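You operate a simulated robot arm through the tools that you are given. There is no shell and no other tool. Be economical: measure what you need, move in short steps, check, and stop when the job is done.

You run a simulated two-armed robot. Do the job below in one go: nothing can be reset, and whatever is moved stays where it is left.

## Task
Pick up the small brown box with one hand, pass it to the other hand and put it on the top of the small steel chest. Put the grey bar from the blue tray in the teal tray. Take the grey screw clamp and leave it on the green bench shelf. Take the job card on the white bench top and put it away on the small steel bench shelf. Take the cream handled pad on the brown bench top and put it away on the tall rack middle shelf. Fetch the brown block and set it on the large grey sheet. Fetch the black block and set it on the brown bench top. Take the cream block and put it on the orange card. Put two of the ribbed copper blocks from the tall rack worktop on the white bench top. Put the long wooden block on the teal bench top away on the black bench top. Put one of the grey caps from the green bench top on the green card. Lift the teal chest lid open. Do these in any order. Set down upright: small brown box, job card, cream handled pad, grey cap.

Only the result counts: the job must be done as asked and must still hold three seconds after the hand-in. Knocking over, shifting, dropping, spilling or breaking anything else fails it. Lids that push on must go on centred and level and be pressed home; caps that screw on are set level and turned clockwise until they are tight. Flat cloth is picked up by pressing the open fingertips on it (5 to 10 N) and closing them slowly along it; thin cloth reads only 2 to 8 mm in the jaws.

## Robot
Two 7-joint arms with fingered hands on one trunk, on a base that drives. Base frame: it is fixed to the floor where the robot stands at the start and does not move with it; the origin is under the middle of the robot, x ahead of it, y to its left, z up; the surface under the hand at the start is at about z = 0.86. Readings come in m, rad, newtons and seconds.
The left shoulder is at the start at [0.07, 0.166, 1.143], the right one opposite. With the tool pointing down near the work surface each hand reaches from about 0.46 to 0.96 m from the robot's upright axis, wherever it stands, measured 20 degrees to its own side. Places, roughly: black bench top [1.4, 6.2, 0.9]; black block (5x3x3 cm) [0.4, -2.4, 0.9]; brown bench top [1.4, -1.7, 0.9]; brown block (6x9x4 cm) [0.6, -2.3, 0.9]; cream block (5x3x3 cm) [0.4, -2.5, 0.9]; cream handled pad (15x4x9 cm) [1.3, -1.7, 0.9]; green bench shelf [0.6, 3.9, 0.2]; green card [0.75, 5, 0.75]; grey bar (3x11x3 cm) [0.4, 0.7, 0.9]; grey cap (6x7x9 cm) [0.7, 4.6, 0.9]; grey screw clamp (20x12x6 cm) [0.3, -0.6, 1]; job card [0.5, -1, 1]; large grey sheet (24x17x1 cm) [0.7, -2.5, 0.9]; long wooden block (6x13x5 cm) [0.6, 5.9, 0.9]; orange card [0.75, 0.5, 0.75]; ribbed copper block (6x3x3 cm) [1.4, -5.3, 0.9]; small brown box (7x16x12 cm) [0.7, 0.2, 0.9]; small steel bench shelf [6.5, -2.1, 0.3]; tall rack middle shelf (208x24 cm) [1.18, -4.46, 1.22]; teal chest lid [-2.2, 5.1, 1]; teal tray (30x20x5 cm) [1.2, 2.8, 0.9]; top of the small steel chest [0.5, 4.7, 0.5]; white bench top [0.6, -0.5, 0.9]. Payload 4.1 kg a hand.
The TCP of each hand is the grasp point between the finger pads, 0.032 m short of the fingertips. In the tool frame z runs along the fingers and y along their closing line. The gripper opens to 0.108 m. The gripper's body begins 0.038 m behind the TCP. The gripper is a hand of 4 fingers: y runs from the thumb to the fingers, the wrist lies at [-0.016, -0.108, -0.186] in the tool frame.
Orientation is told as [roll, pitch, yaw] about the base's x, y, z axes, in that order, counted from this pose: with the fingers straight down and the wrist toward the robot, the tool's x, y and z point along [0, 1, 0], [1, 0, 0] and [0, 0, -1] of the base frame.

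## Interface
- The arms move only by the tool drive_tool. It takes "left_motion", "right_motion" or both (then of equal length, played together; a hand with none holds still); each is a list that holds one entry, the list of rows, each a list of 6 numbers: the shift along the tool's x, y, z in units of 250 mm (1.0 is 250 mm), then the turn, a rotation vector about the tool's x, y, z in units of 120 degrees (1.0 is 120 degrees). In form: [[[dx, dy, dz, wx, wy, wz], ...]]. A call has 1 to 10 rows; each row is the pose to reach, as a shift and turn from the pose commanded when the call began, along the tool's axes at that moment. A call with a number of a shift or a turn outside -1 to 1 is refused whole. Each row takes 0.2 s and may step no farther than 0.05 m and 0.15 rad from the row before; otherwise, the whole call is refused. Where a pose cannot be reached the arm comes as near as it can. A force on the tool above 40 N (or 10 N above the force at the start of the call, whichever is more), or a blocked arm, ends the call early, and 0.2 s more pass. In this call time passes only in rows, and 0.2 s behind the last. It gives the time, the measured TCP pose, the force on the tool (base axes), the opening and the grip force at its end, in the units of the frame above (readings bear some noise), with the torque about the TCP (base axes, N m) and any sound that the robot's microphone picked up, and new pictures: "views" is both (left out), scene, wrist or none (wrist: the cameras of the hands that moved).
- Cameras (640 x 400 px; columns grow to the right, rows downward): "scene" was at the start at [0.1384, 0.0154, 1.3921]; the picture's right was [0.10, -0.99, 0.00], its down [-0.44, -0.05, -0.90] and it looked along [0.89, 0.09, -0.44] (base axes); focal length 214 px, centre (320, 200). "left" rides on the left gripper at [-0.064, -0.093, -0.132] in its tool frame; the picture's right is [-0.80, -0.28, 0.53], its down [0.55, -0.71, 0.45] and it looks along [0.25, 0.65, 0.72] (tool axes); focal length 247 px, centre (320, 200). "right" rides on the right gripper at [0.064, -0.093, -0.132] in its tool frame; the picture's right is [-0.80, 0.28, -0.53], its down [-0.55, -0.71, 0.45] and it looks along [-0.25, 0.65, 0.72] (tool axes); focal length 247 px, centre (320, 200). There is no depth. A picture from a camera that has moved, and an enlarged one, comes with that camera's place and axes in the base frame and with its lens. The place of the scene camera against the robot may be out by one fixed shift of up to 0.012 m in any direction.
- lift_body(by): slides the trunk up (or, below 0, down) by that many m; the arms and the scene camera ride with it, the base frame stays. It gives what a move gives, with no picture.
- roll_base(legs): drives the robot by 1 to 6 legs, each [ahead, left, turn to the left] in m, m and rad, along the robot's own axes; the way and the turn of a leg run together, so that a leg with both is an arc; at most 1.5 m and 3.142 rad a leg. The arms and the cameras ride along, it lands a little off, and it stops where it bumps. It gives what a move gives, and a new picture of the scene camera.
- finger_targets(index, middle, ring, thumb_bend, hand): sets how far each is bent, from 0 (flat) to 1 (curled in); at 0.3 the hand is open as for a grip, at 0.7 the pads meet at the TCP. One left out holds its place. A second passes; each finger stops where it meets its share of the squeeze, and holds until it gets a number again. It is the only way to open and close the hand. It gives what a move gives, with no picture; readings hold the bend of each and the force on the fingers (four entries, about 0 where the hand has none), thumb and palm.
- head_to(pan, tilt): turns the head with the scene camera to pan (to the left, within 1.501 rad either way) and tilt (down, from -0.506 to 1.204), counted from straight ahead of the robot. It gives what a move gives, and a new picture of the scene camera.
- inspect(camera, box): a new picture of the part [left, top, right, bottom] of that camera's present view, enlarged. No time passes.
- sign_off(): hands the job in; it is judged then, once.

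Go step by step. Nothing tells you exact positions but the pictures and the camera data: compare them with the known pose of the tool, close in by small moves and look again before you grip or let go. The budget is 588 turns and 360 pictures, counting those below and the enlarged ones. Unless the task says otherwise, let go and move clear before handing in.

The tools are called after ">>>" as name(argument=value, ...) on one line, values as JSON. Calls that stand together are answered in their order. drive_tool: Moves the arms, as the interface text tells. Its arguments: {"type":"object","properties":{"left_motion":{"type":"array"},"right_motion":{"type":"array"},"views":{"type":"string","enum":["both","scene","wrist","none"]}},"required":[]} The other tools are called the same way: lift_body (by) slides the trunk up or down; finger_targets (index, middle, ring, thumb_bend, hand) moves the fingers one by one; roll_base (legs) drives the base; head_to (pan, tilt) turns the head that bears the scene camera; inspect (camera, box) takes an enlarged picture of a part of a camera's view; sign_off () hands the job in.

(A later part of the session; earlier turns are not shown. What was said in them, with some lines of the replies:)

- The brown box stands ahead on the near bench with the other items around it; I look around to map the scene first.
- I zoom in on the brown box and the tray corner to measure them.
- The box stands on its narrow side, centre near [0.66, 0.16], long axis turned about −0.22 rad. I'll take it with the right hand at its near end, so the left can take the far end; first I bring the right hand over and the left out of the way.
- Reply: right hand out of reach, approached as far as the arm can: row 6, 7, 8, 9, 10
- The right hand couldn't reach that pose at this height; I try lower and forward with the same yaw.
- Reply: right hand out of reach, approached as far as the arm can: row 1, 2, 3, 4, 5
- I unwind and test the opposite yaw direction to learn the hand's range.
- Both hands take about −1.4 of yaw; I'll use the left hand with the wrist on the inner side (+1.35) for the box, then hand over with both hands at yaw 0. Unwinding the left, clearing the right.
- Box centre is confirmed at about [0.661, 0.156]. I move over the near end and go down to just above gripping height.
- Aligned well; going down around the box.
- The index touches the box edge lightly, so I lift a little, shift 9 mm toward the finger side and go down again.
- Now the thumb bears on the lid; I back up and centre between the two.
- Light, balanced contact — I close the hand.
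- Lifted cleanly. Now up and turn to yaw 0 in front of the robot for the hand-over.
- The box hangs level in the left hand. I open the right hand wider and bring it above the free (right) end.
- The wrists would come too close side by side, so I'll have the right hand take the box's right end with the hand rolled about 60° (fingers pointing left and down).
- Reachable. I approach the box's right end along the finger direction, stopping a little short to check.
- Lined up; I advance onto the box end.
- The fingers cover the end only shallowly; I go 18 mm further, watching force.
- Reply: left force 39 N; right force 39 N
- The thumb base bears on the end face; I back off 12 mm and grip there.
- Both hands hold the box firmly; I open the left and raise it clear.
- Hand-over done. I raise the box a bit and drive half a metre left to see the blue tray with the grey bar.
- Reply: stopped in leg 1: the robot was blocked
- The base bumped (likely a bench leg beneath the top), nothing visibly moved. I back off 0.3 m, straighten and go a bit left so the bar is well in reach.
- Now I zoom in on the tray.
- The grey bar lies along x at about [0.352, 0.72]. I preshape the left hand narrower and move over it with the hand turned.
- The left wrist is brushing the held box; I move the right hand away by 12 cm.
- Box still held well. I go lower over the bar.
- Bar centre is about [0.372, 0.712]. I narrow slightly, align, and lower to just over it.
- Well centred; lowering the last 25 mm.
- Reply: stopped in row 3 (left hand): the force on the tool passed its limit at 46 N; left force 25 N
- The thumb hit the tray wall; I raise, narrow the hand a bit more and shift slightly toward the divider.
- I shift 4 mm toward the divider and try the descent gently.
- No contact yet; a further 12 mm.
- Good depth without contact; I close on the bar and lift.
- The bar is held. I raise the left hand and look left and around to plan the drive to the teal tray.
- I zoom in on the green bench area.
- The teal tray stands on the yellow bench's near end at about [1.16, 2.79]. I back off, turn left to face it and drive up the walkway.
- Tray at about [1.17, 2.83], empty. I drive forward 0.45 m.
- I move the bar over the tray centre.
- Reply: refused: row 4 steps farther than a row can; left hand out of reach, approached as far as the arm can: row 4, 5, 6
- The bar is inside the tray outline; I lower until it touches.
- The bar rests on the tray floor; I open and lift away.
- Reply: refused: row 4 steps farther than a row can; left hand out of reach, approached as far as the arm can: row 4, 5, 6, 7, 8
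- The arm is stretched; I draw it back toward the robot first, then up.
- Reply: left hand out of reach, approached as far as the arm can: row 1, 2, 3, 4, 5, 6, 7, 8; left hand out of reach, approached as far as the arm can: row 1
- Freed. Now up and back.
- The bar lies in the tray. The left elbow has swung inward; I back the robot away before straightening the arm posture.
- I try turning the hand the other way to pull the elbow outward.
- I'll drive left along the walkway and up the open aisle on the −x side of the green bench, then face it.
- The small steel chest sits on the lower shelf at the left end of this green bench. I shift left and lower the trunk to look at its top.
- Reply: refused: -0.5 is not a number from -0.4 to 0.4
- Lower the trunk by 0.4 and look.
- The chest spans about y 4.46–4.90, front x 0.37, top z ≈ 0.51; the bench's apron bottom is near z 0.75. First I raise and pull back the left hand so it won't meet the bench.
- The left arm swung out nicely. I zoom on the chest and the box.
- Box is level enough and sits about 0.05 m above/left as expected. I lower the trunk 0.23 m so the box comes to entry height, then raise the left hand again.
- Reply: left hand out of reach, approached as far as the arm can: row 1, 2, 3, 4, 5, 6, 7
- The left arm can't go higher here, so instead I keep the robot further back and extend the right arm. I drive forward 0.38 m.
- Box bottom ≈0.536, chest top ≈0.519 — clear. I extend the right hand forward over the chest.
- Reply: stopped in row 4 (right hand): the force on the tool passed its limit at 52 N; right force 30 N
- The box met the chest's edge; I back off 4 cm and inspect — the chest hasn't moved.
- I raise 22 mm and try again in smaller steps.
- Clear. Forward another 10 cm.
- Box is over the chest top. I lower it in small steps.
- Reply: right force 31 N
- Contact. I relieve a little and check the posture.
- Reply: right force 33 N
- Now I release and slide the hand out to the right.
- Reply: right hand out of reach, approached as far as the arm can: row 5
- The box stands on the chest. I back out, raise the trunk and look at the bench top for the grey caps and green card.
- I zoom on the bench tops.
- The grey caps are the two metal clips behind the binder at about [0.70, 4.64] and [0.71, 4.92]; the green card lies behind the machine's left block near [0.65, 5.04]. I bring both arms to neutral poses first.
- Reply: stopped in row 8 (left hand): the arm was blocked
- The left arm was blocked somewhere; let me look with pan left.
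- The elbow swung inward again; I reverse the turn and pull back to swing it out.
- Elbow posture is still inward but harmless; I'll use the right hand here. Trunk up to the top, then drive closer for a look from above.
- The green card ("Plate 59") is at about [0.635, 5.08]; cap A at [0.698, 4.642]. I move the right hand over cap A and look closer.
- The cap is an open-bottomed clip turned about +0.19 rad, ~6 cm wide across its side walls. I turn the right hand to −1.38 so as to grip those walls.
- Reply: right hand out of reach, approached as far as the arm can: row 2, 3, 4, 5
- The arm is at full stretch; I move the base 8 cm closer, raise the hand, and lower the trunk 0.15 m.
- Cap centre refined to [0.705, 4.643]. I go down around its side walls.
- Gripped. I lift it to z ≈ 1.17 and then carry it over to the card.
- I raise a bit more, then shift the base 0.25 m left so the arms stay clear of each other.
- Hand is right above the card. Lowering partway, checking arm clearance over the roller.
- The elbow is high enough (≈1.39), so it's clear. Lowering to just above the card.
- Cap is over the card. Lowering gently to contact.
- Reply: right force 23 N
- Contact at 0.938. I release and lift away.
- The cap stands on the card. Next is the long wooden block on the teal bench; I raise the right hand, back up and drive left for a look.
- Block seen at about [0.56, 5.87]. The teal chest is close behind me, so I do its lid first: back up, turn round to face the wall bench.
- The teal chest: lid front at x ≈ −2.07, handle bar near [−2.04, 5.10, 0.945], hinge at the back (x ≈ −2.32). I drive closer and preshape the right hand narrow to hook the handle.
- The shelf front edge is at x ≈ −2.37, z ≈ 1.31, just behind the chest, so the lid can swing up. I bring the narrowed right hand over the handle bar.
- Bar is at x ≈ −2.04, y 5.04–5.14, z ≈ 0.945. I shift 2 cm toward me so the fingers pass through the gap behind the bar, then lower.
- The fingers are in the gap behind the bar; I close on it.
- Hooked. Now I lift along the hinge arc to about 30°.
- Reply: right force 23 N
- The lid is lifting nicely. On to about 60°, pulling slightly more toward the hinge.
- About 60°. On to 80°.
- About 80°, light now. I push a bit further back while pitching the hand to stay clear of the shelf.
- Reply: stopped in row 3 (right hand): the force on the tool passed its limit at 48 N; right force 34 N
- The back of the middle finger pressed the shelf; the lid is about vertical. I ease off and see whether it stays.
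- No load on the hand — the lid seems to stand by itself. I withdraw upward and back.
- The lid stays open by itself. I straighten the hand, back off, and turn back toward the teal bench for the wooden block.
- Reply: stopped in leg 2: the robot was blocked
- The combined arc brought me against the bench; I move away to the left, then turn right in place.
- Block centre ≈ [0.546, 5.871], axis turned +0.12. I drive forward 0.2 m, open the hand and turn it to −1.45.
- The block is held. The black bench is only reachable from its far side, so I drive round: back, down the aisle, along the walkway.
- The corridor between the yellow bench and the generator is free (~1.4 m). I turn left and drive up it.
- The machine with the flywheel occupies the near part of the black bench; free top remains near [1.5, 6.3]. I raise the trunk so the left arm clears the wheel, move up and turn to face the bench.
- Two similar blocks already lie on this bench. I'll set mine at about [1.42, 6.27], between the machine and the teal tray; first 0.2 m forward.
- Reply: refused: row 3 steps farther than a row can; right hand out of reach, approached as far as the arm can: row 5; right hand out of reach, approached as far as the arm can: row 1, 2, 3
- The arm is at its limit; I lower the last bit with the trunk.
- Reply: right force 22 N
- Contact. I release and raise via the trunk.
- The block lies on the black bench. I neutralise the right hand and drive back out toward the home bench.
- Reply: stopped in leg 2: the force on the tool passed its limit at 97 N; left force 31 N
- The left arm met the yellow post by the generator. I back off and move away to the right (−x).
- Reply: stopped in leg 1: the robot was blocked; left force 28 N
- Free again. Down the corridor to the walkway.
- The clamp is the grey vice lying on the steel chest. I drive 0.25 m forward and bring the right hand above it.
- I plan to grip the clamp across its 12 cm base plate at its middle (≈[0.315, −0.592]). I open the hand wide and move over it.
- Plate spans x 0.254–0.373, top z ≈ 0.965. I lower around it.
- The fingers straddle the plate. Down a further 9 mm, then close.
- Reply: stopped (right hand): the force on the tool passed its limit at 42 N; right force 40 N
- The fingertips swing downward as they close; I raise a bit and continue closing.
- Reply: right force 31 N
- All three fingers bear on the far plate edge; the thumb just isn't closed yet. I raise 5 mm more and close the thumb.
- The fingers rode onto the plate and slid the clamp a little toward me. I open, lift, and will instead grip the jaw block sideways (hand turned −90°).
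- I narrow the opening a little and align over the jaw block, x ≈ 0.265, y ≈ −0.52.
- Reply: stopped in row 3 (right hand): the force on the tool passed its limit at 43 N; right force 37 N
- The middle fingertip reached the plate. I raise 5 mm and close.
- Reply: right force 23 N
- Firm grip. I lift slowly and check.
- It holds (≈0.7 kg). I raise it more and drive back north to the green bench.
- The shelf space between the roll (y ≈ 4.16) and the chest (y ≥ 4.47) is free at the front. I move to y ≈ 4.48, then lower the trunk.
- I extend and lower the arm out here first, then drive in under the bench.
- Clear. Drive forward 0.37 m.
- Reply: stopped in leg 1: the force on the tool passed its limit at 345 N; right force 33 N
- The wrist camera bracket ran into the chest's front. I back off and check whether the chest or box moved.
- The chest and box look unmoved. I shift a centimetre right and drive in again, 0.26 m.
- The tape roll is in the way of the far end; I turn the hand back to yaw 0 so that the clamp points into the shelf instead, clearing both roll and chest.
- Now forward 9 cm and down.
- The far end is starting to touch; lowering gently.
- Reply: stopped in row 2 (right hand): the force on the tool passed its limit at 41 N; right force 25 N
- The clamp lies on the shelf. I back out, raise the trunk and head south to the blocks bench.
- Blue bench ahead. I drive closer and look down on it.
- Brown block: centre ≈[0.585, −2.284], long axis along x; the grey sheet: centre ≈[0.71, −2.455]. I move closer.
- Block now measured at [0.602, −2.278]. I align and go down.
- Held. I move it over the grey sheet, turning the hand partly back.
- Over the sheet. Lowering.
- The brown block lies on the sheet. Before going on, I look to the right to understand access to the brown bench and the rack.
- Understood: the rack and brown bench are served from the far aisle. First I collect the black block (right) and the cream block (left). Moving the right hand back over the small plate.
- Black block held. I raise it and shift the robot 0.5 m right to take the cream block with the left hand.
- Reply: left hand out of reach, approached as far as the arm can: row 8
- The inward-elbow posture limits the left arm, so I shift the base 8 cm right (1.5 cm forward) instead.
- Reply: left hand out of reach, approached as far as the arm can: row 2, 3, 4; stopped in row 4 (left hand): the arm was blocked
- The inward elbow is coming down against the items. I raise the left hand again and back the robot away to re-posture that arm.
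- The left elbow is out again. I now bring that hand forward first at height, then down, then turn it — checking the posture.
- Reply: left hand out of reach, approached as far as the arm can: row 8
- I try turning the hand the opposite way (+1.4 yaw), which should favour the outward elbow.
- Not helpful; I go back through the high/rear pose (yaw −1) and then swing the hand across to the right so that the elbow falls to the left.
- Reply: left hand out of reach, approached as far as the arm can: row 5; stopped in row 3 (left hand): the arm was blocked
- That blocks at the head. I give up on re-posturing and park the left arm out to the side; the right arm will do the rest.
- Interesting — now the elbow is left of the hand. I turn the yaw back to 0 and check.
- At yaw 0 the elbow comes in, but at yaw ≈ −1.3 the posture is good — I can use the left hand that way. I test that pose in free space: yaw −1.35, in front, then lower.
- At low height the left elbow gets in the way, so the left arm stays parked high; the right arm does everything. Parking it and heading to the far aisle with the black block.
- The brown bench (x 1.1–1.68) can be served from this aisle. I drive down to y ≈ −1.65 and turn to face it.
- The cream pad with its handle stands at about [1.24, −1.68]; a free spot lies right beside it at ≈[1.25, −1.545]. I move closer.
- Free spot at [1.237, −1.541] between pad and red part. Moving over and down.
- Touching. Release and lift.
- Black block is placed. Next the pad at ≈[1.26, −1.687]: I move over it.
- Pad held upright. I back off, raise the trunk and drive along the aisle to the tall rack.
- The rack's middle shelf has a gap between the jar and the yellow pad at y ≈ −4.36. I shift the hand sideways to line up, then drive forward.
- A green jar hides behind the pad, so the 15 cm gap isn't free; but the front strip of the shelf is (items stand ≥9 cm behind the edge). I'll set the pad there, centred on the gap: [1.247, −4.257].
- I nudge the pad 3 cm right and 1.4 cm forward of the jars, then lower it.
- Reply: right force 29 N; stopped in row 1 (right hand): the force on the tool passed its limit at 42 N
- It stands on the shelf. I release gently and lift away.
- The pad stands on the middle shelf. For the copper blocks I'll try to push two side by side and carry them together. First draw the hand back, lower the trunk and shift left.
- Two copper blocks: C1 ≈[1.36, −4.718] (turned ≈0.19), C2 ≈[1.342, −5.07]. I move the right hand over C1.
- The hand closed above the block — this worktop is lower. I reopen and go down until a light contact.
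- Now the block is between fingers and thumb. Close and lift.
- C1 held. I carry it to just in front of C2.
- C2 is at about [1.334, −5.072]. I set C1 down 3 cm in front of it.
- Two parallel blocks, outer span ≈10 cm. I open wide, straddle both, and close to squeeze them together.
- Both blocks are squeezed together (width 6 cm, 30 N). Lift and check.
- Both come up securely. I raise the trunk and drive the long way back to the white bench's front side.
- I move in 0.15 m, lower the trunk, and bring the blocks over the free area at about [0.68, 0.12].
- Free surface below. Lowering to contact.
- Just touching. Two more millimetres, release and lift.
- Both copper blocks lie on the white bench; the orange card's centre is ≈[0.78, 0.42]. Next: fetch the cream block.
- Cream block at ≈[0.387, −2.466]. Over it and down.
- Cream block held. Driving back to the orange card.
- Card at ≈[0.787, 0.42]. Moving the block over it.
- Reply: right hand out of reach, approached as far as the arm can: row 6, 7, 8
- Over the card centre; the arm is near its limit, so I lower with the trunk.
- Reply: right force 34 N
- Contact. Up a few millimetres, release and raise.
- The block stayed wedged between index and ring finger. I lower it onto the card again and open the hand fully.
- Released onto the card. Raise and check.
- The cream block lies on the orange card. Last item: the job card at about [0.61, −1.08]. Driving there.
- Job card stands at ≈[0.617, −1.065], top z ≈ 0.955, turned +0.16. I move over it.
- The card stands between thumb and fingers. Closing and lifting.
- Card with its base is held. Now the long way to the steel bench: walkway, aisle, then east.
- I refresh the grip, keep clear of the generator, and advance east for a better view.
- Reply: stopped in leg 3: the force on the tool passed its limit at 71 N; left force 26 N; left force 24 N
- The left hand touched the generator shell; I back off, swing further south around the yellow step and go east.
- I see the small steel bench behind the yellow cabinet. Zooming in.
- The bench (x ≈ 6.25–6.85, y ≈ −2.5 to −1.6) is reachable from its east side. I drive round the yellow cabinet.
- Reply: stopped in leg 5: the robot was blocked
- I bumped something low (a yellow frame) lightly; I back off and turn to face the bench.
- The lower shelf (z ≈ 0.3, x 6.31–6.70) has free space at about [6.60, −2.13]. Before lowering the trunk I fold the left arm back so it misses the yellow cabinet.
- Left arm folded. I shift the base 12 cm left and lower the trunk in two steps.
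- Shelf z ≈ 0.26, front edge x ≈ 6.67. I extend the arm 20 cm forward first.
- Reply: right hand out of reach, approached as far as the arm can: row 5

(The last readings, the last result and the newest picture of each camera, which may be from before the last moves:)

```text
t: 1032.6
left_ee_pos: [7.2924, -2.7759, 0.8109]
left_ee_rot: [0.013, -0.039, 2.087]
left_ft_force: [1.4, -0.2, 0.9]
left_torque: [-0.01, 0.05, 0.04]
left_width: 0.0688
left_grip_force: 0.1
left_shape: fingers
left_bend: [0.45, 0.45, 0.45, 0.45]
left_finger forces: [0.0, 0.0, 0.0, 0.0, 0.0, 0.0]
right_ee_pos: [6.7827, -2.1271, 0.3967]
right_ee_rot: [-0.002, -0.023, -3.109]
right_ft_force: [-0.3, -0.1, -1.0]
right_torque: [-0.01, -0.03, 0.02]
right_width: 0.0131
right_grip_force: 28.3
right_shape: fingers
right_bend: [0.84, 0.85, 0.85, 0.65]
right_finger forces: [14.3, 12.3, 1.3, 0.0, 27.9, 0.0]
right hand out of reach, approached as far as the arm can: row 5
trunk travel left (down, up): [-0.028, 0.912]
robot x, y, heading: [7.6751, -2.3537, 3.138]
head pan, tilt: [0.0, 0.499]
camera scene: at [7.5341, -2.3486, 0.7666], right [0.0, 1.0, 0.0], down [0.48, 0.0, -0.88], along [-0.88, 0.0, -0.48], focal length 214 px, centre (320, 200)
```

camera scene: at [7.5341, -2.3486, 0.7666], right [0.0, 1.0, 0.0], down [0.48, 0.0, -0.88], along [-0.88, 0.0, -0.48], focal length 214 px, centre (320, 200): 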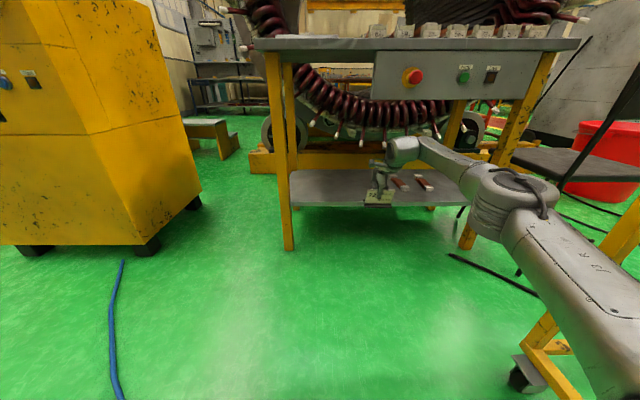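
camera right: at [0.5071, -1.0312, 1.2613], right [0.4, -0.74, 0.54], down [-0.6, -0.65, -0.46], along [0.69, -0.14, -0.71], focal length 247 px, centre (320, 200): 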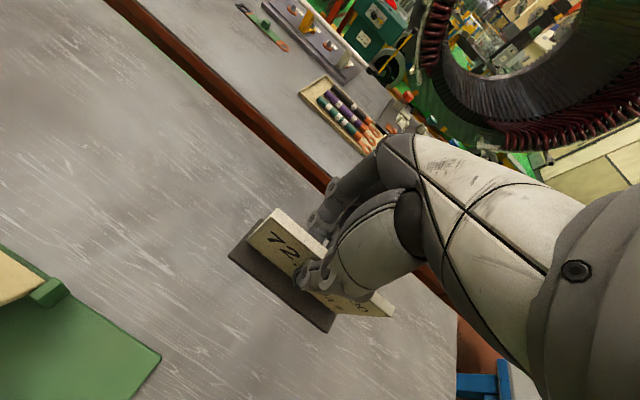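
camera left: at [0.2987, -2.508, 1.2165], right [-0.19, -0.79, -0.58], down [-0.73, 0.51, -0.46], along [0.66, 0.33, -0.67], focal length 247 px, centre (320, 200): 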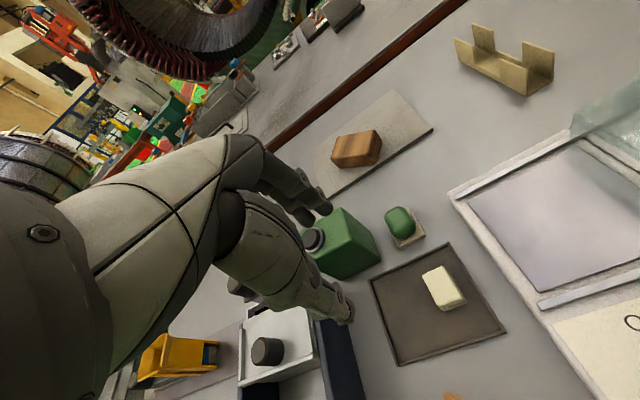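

Base forward 0.17 m brings the card over the shelf.

>>> roll_base(legs=[[0.17, 0, 0]])

>>> inspect(camera="scene", box=[280, 120, 480, 245])

>>> inspect(camera="right", box=[0, 0, 640, 400])

```text
t: 1034.1
left_ee_pos: [7.1179, -2.7757, 0.8111]
left_ee_rot: [0.014, -0.039, 2.091]
left_ft_force: [0.1, -0.5, 0.5]
left_torque: [-0.03, 0.02, 0.01]
left_width: 0.069
left_grip_force: 0.2
left_shape: fingers
left_bend: [0.45, 0.45, 0.45, 0.45]
left_finger forces: [0.0, 0.0, 0.1, 0.0, 0.1, 0.1]
right_ee_pos: [6.609, -2.1275, 0.3965]
right_ee_rot: [0.0, -0.023, -3.106]
right_ft_force: [-0.1, -0.2, -0.4]
right_torque: [0.01, -0.02, 0.02]
right_width: 0.0129
right_grip_force: 28.0
right_shape: fingers
right_bend: [0.84, 0.85, 0.85, 0.65]
right_finger forces: [14.3, 12.4, 1.4, 0.0, 27.9, 0.0]
trunk travel left (down, up): [-0.028, 0.912]
robot x, y, heading: [7.5036, -2.3573, 3.142]
head pan, tilt: [0.0, 0.499]
camera scene: at [7.3594, -2.3486, 0.7665], right [0.0, 1.0, 0.0], down [0.48, 0.0, -0.88], along [-0.88, 0.0, -0.48], focal length 214 px, centre (320, 200)
```

scene: 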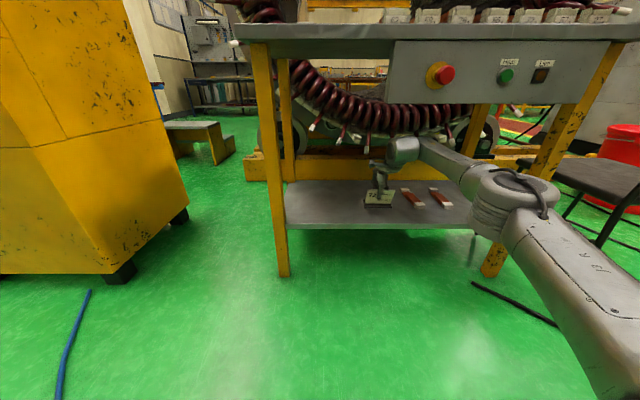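

```text
3.20 times, centred on (380, 182) of scene
camera zoom: at [7.3594, -2.3486, 0.7665], right [0.0, 1.0, 0.0], down [0.48, 0.0, -0.88], along [-0.88, 0.0, -0.48], focal length 686 px, centre (128, 256)
```

zoom: 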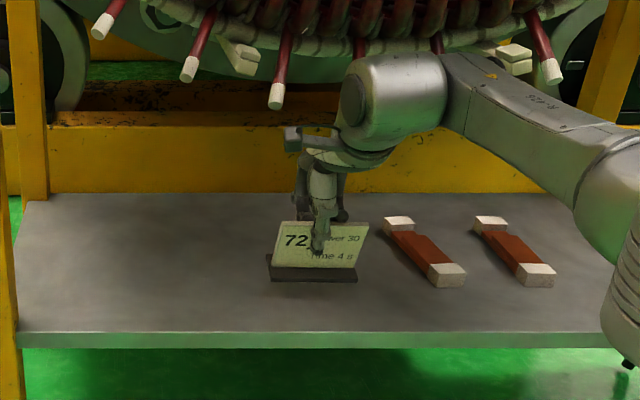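

```text
1.00 times, centred on (320, 200) of right (not enlarged: the box is as wide or as high as the picture)
camera zoom: at [6.706, -2.1882, 0.5243], right [-0.3, 0.79, 0.54], down [0.68, 0.57, -0.46], along [-0.67, 0.23, -0.7], focal length 247 px, centre (320, 200)
```

zoom: 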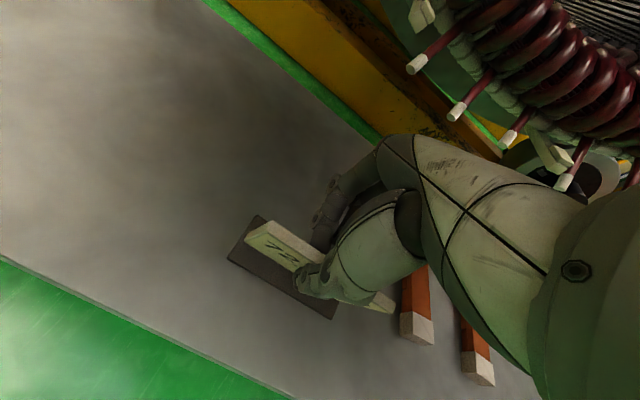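

The card is over free shelf, clear of the copper links. Lowering with the arm.

>>> drive_tool(right_motion=[[[0, 0, 0.05, 0, 0, 0], [0, 0, 0.1, 0, 0, 0], [0, 0, 0.15, 0, 0, 0], [0, 0, 0.2, 0, 0, 0]]], views="none")

```text
t: 1035.2
left_ee_pos: [7.1208, -2.776, 0.811]
left_ee_rot: [0.016, -0.041, 2.089]
left_ft_force: [-0.3, 0.1, 0.1]
left_torque: [0.0, 0.03, 0.0]
left_width: 0.069
left_grip_force: 0.1
left_shape: fingers
left_bend: [0.45, 0.45, 0.45, 0.45]
left_finger forces: [0.0, 0.0, 0.1, 0.0, 0.0, 0.1]
right_ee_pos: [6.6029, -2.1287, 0.3615]
right_ee_rot: [0.005, -0.042, -3.108]
right_ft_force: [0.0, 1.2, 24.5]
right_torque: [0.21, -0.51, 0.03]
right_width: 0.0153
right_grip_force: 38.0
right_shape: fingers
right_bend: [0.85, 0.86, 0.87, 0.67]
right_finger forces: [19.8, 13.6, 9.2, 0.1, 33.0, 0.0]
trunk travel left (down, up): [-0.028, 0.912]
robot x, y, heading: [7.506, -2.3525, 3.138]
head pan, tilt: [0.0, 0.499]
stopped in row 4 (right hand): the force on the tool passed its limit at 42 N (the readings are from after the stop); the commanded pose is now the measured one
```

Contact with the shelf. I ease up a few millimetres, check, and release.

>>> drive_tool(right_motion=[[[0, 0, -0.016, 0.008, 0, 0]]], views="none")

>>> inspect(camera="scene", box=[320, 140, 440, 215])

```text
t: 1035.6
left_ee_pos: [7.121, -2.7749, 0.8112]
left_ee_rot: [0.015, -0.039, 2.09]
left_ft_force: [0.5, 0.4, -0.6]
left_torque: [0.01, 0.02, 0.01]
left_width: 0.0689
left_grip_force: 0.1
left_shape: fingers
left_bend: [0.45, 0.45, 0.45, 0.45]
left_finger forces: [0.0, 0.0, 0.0, 0.0, 0.0, 0.1]
right_ee_pos: [6.6068, -2.1288, 0.3598]
right_ee_rot: [0.001, -0.019, -3.112]
right_ft_force: [-2.4, 2.8, 16.8]
right_torque: [0.14, -0.04, 0.01]
right_width: 0.0151
right_grip_force: 41.3
right_shape: fingers
right_bend: [0.85, 0.86, 0.87, 0.67]
right_finger forces: [24.4, 15.1, 7.3, 0.1, 36.0, 0.1]
trunk travel left (down, up): [-0.028, 0.912]
robot x, y, heading: [7.5035, -2.353, 3.139]
head pan, tilt: [0.0, 0.499]
```

```text
5.33 times, centred on (380, 178) of scene
camera zoom: at [7.3612, -2.3489, 0.7668], right [0.0, 1.0, 0.0], down [0.48, 0.0, -0.88], along [-0.88, 0.0, -0.48], focal length 1144 px, centre (0, 320)
```

zoom: 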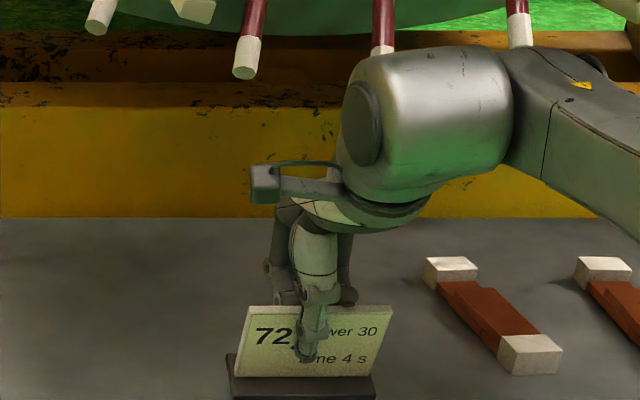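

>>> finger_targets(hand="right", index=0.6, middle=0.6, ring=0.6, thumb_bend=0.5)

>>> drive_tool(right_motion=[[[0, 0, -0.05, 0, 0, 0], [0, 0, -0.14, 0, 0, 0], [0, 0, -0.24, 0, 0, 0], [0, 0, -0.34, 0, 0, 0], [0, 0, -0.42, 0, 0, 0]]], views="scene")

```text
t: 1036.6
left_ee_pos: [7.1203, -2.7766, 0.8105]
left_ee_rot: [0.014, -0.041, 2.092]
left_ft_force: [0.1, 0.3, 0.1]
left_torque: [-0.02, -0.01, -0.01]
left_width: 0.0689
left_grip_force: 0.1
left_shape: fingers
left_bend: [0.45, 0.45, 0.45, 0.45]
left_finger forces: [0.0, 0.1, 0.0, 0.0, 0.1, 0.1]
right_ee_pos: [6.6062, -2.1311, 0.3588]
right_ee_rot: [0.0, -0.017, -3.108]
right_ft_force: [-1.3, -4.8, 12.7]
right_torque: [0.43, -0.12, 0.03]
right_width: 0.0419
right_grip_force: 6.8
right_shape: fingers
right_bend: [0.6, 0.6, 0.92, 0.5]
right_finger forces: [0.0, 0.0, 13.4, 0.1, 0.0, 0.0]
trunk travel left (down, up): [-0.028, 0.912]
robot x, y, heading: [7.5, -2.3561, 3.141]
head pan, tilt: [0.0, 0.499]
```

```text
t: 1037.8
left_ee_pos: [7.1184, -2.776, 0.8112]
left_ee_rot: [0.014, -0.038, 2.09]
left_ft_force: [0.0, 0.0, 0.5]
left_torque: [0.0, 0.01, -0.01]
left_width: 0.0688
left_grip_force: 0.0
left_shape: fingers
left_bend: [0.45, 0.45, 0.45, 0.45]
left_finger forces: [0.0, 0.0, 0.0, 0.0, 0.1, 0.0]
right_ee_pos: [6.6141, -2.1236, 0.4424]
right_ee_rot: [0.004, -0.017, -3.108]
right_ft_force: [-0.5, 1.4, 0.0]
right_torque: [0.01, 0.05, -0.04]
right_width: 0.042
right_grip_force: 0.1
right_shape: fingers
right_bend: [0.6, 0.6, 0.6, 0.5]
right_finger forces: [0.0, 0.1, 0.0, 0.1, 0.0, 0.0]
right hand out of reach, approached as far as the arm can: row 2, 3, 4, 5
trunk travel left (down, up): [-0.028, 0.912]
robot x, y, heading: [7.5008, -2.3526, 3.141]
head pan, tilt: [0.0, 0.499]
camera scene: at [7.3596, -2.3486, 0.7665], right [0.0, 1.0, 0.0], down [0.48, 0.0, -0.88], along [-0.88, 0.0, -0.48], focal length 214 px, centre (320, 200)
```

scene: 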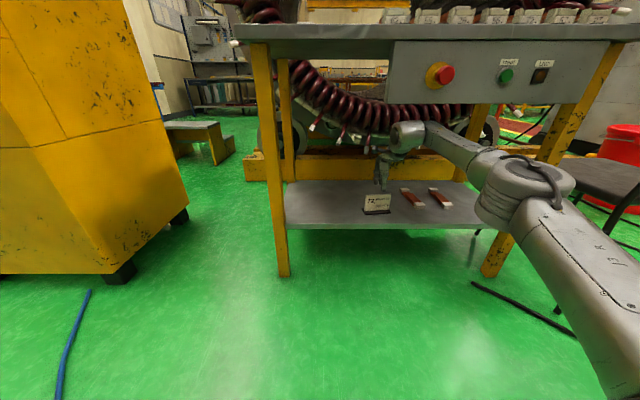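

The card stands on the shelf. I raise another 2 cm and back straight out.

>>> lift_body(by=0.02)

>>> roll_base(legs=[[-0.3, 0, 0]])

>>> inspect(camera="scene", box=[280, 120, 440, 220])

```text
t: 1038.5
left_ee_pos: [7.1181, -2.7752, 0.8305]
left_ee_rot: [0.014, -0.038, 2.089]
left_ft_force: [-0.1, 0.3, 0.4]
left_torque: [-0.02, -0.01, -0.01]
left_width: 0.0692
left_grip_force: 0.2
left_shape: fingers
left_bend: [0.45, 0.45, 0.45, 0.45]
left_finger forces: [0.1, 0.0, 0.0, 0.0, 0.0, 0.0]
right_ee_pos: [6.614, -2.1235, 0.4622]
right_ee_rot: [0.003, -0.014, -3.109]
right_ft_force: [-0.2, -0.3, 0.2]
right_torque: [-0.02, 0.01, -0.01]
right_width: 0.0422
right_grip_force: 0.0
right_shape: fingers
right_bend: [0.6, 0.6, 0.6, 0.5]
right_finger forces: [0.0, 0.0, 0.0, 0.0, 0.0, 0.1]
trunk travel left (down, up): [-0.048, 0.892]
robot x, y, heading: [7.5051, -2.3544, 3.141]
head pan, tilt: [0.0, 0.499]
```

```text
t: 1040.5
left_ee_pos: [7.4124, -2.7749, 0.8297]
left_ee_rot: [0.015, -0.039, 2.083]
left_ft_force: [-0.7, 0.1, -0.2]
left_torque: [0.01, -0.03, 0.01]
left_width: 0.0688
left_grip_force: 0.0
left_shape: fingers
left_bend: [0.45, 0.45, 0.45, 0.45]
left_finger forces: [0.0, 0.0, 0.1, 0.0, 0.1, 0.1]
right_ee_pos: [6.9115, -2.1201, 0.4631]
right_ee_rot: [0.003, -0.015, -3.113]
right_ft_force: [-0.1, -1.0, 1.0]
right_torque: [-0.03, -0.01, -0.01]
right_width: 0.0422
right_grip_force: 0.1
right_shape: fingers
right_bend: [0.6, 0.6, 0.6, 0.5]
right_finger forces: [0.0, 0.1, 0.0, 0.0, 0.1, 0.0]
trunk travel left (down, up): [-0.048, 0.892]
robot x, y, heading: [7.8023, -2.3554, 3.13]
head pan, tilt: [0.0, 0.499]
camera scene: at [7.6565, -2.3489, 0.7866], right [0.01, 1.0, 0.0], down [0.48, 0.0, -0.88], along [-0.88, 0.01, -0.48], focal length 214 px, centre (320, 200)
```

scene: 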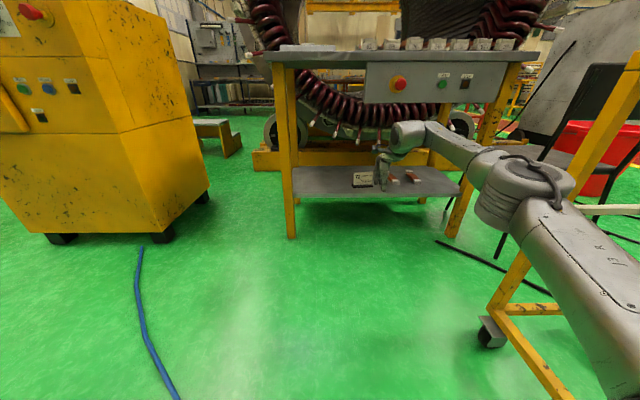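

```text
4.00 times, centred on (360, 170) of scene
camera zoom: at [7.6565, -2.3489, 0.7866], right [0.01, 1.0, 0.0], down [0.48, 0.0, -0.88], along [-0.88, 0.01, -0.48], focal length 858 px, centre (160, 320)
```

zoom: 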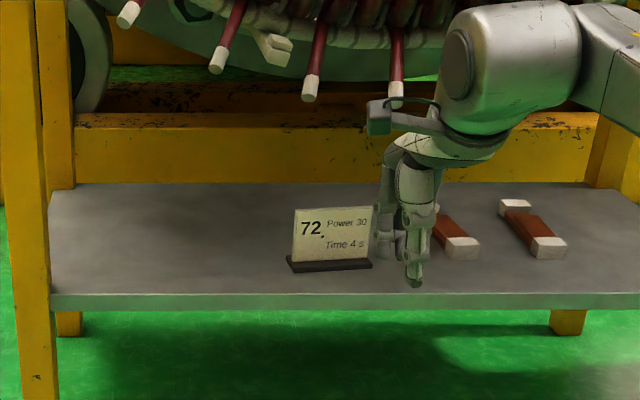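

The job card stands upright on the small steel bench shelf, and both hands are empty and clear. All twelve tasks are in place, so I hand in.

>>> sign_off()

```text
The job is handed in.
```

I finished all twelve tasks and handed the job in, with both hands empty and clear.

There were several unplanned contacts on the way. None of these left visible displacement, but I could not measure whether anything shifted slightly:
- **Small steel chest:** the right wrist hit its front hard, a 345 N spike, after the brown box was already on top. The box was still standing in later views.
- **Yellow post and generator shell:** the left arm hit each of them, at 97 N and 71 N.
- **Benches and a yellow frame:** the base bumped the white bench area, the teal bench and a low yellow frame while driving.

The teal chest lid was still standing open when I last had it in view.
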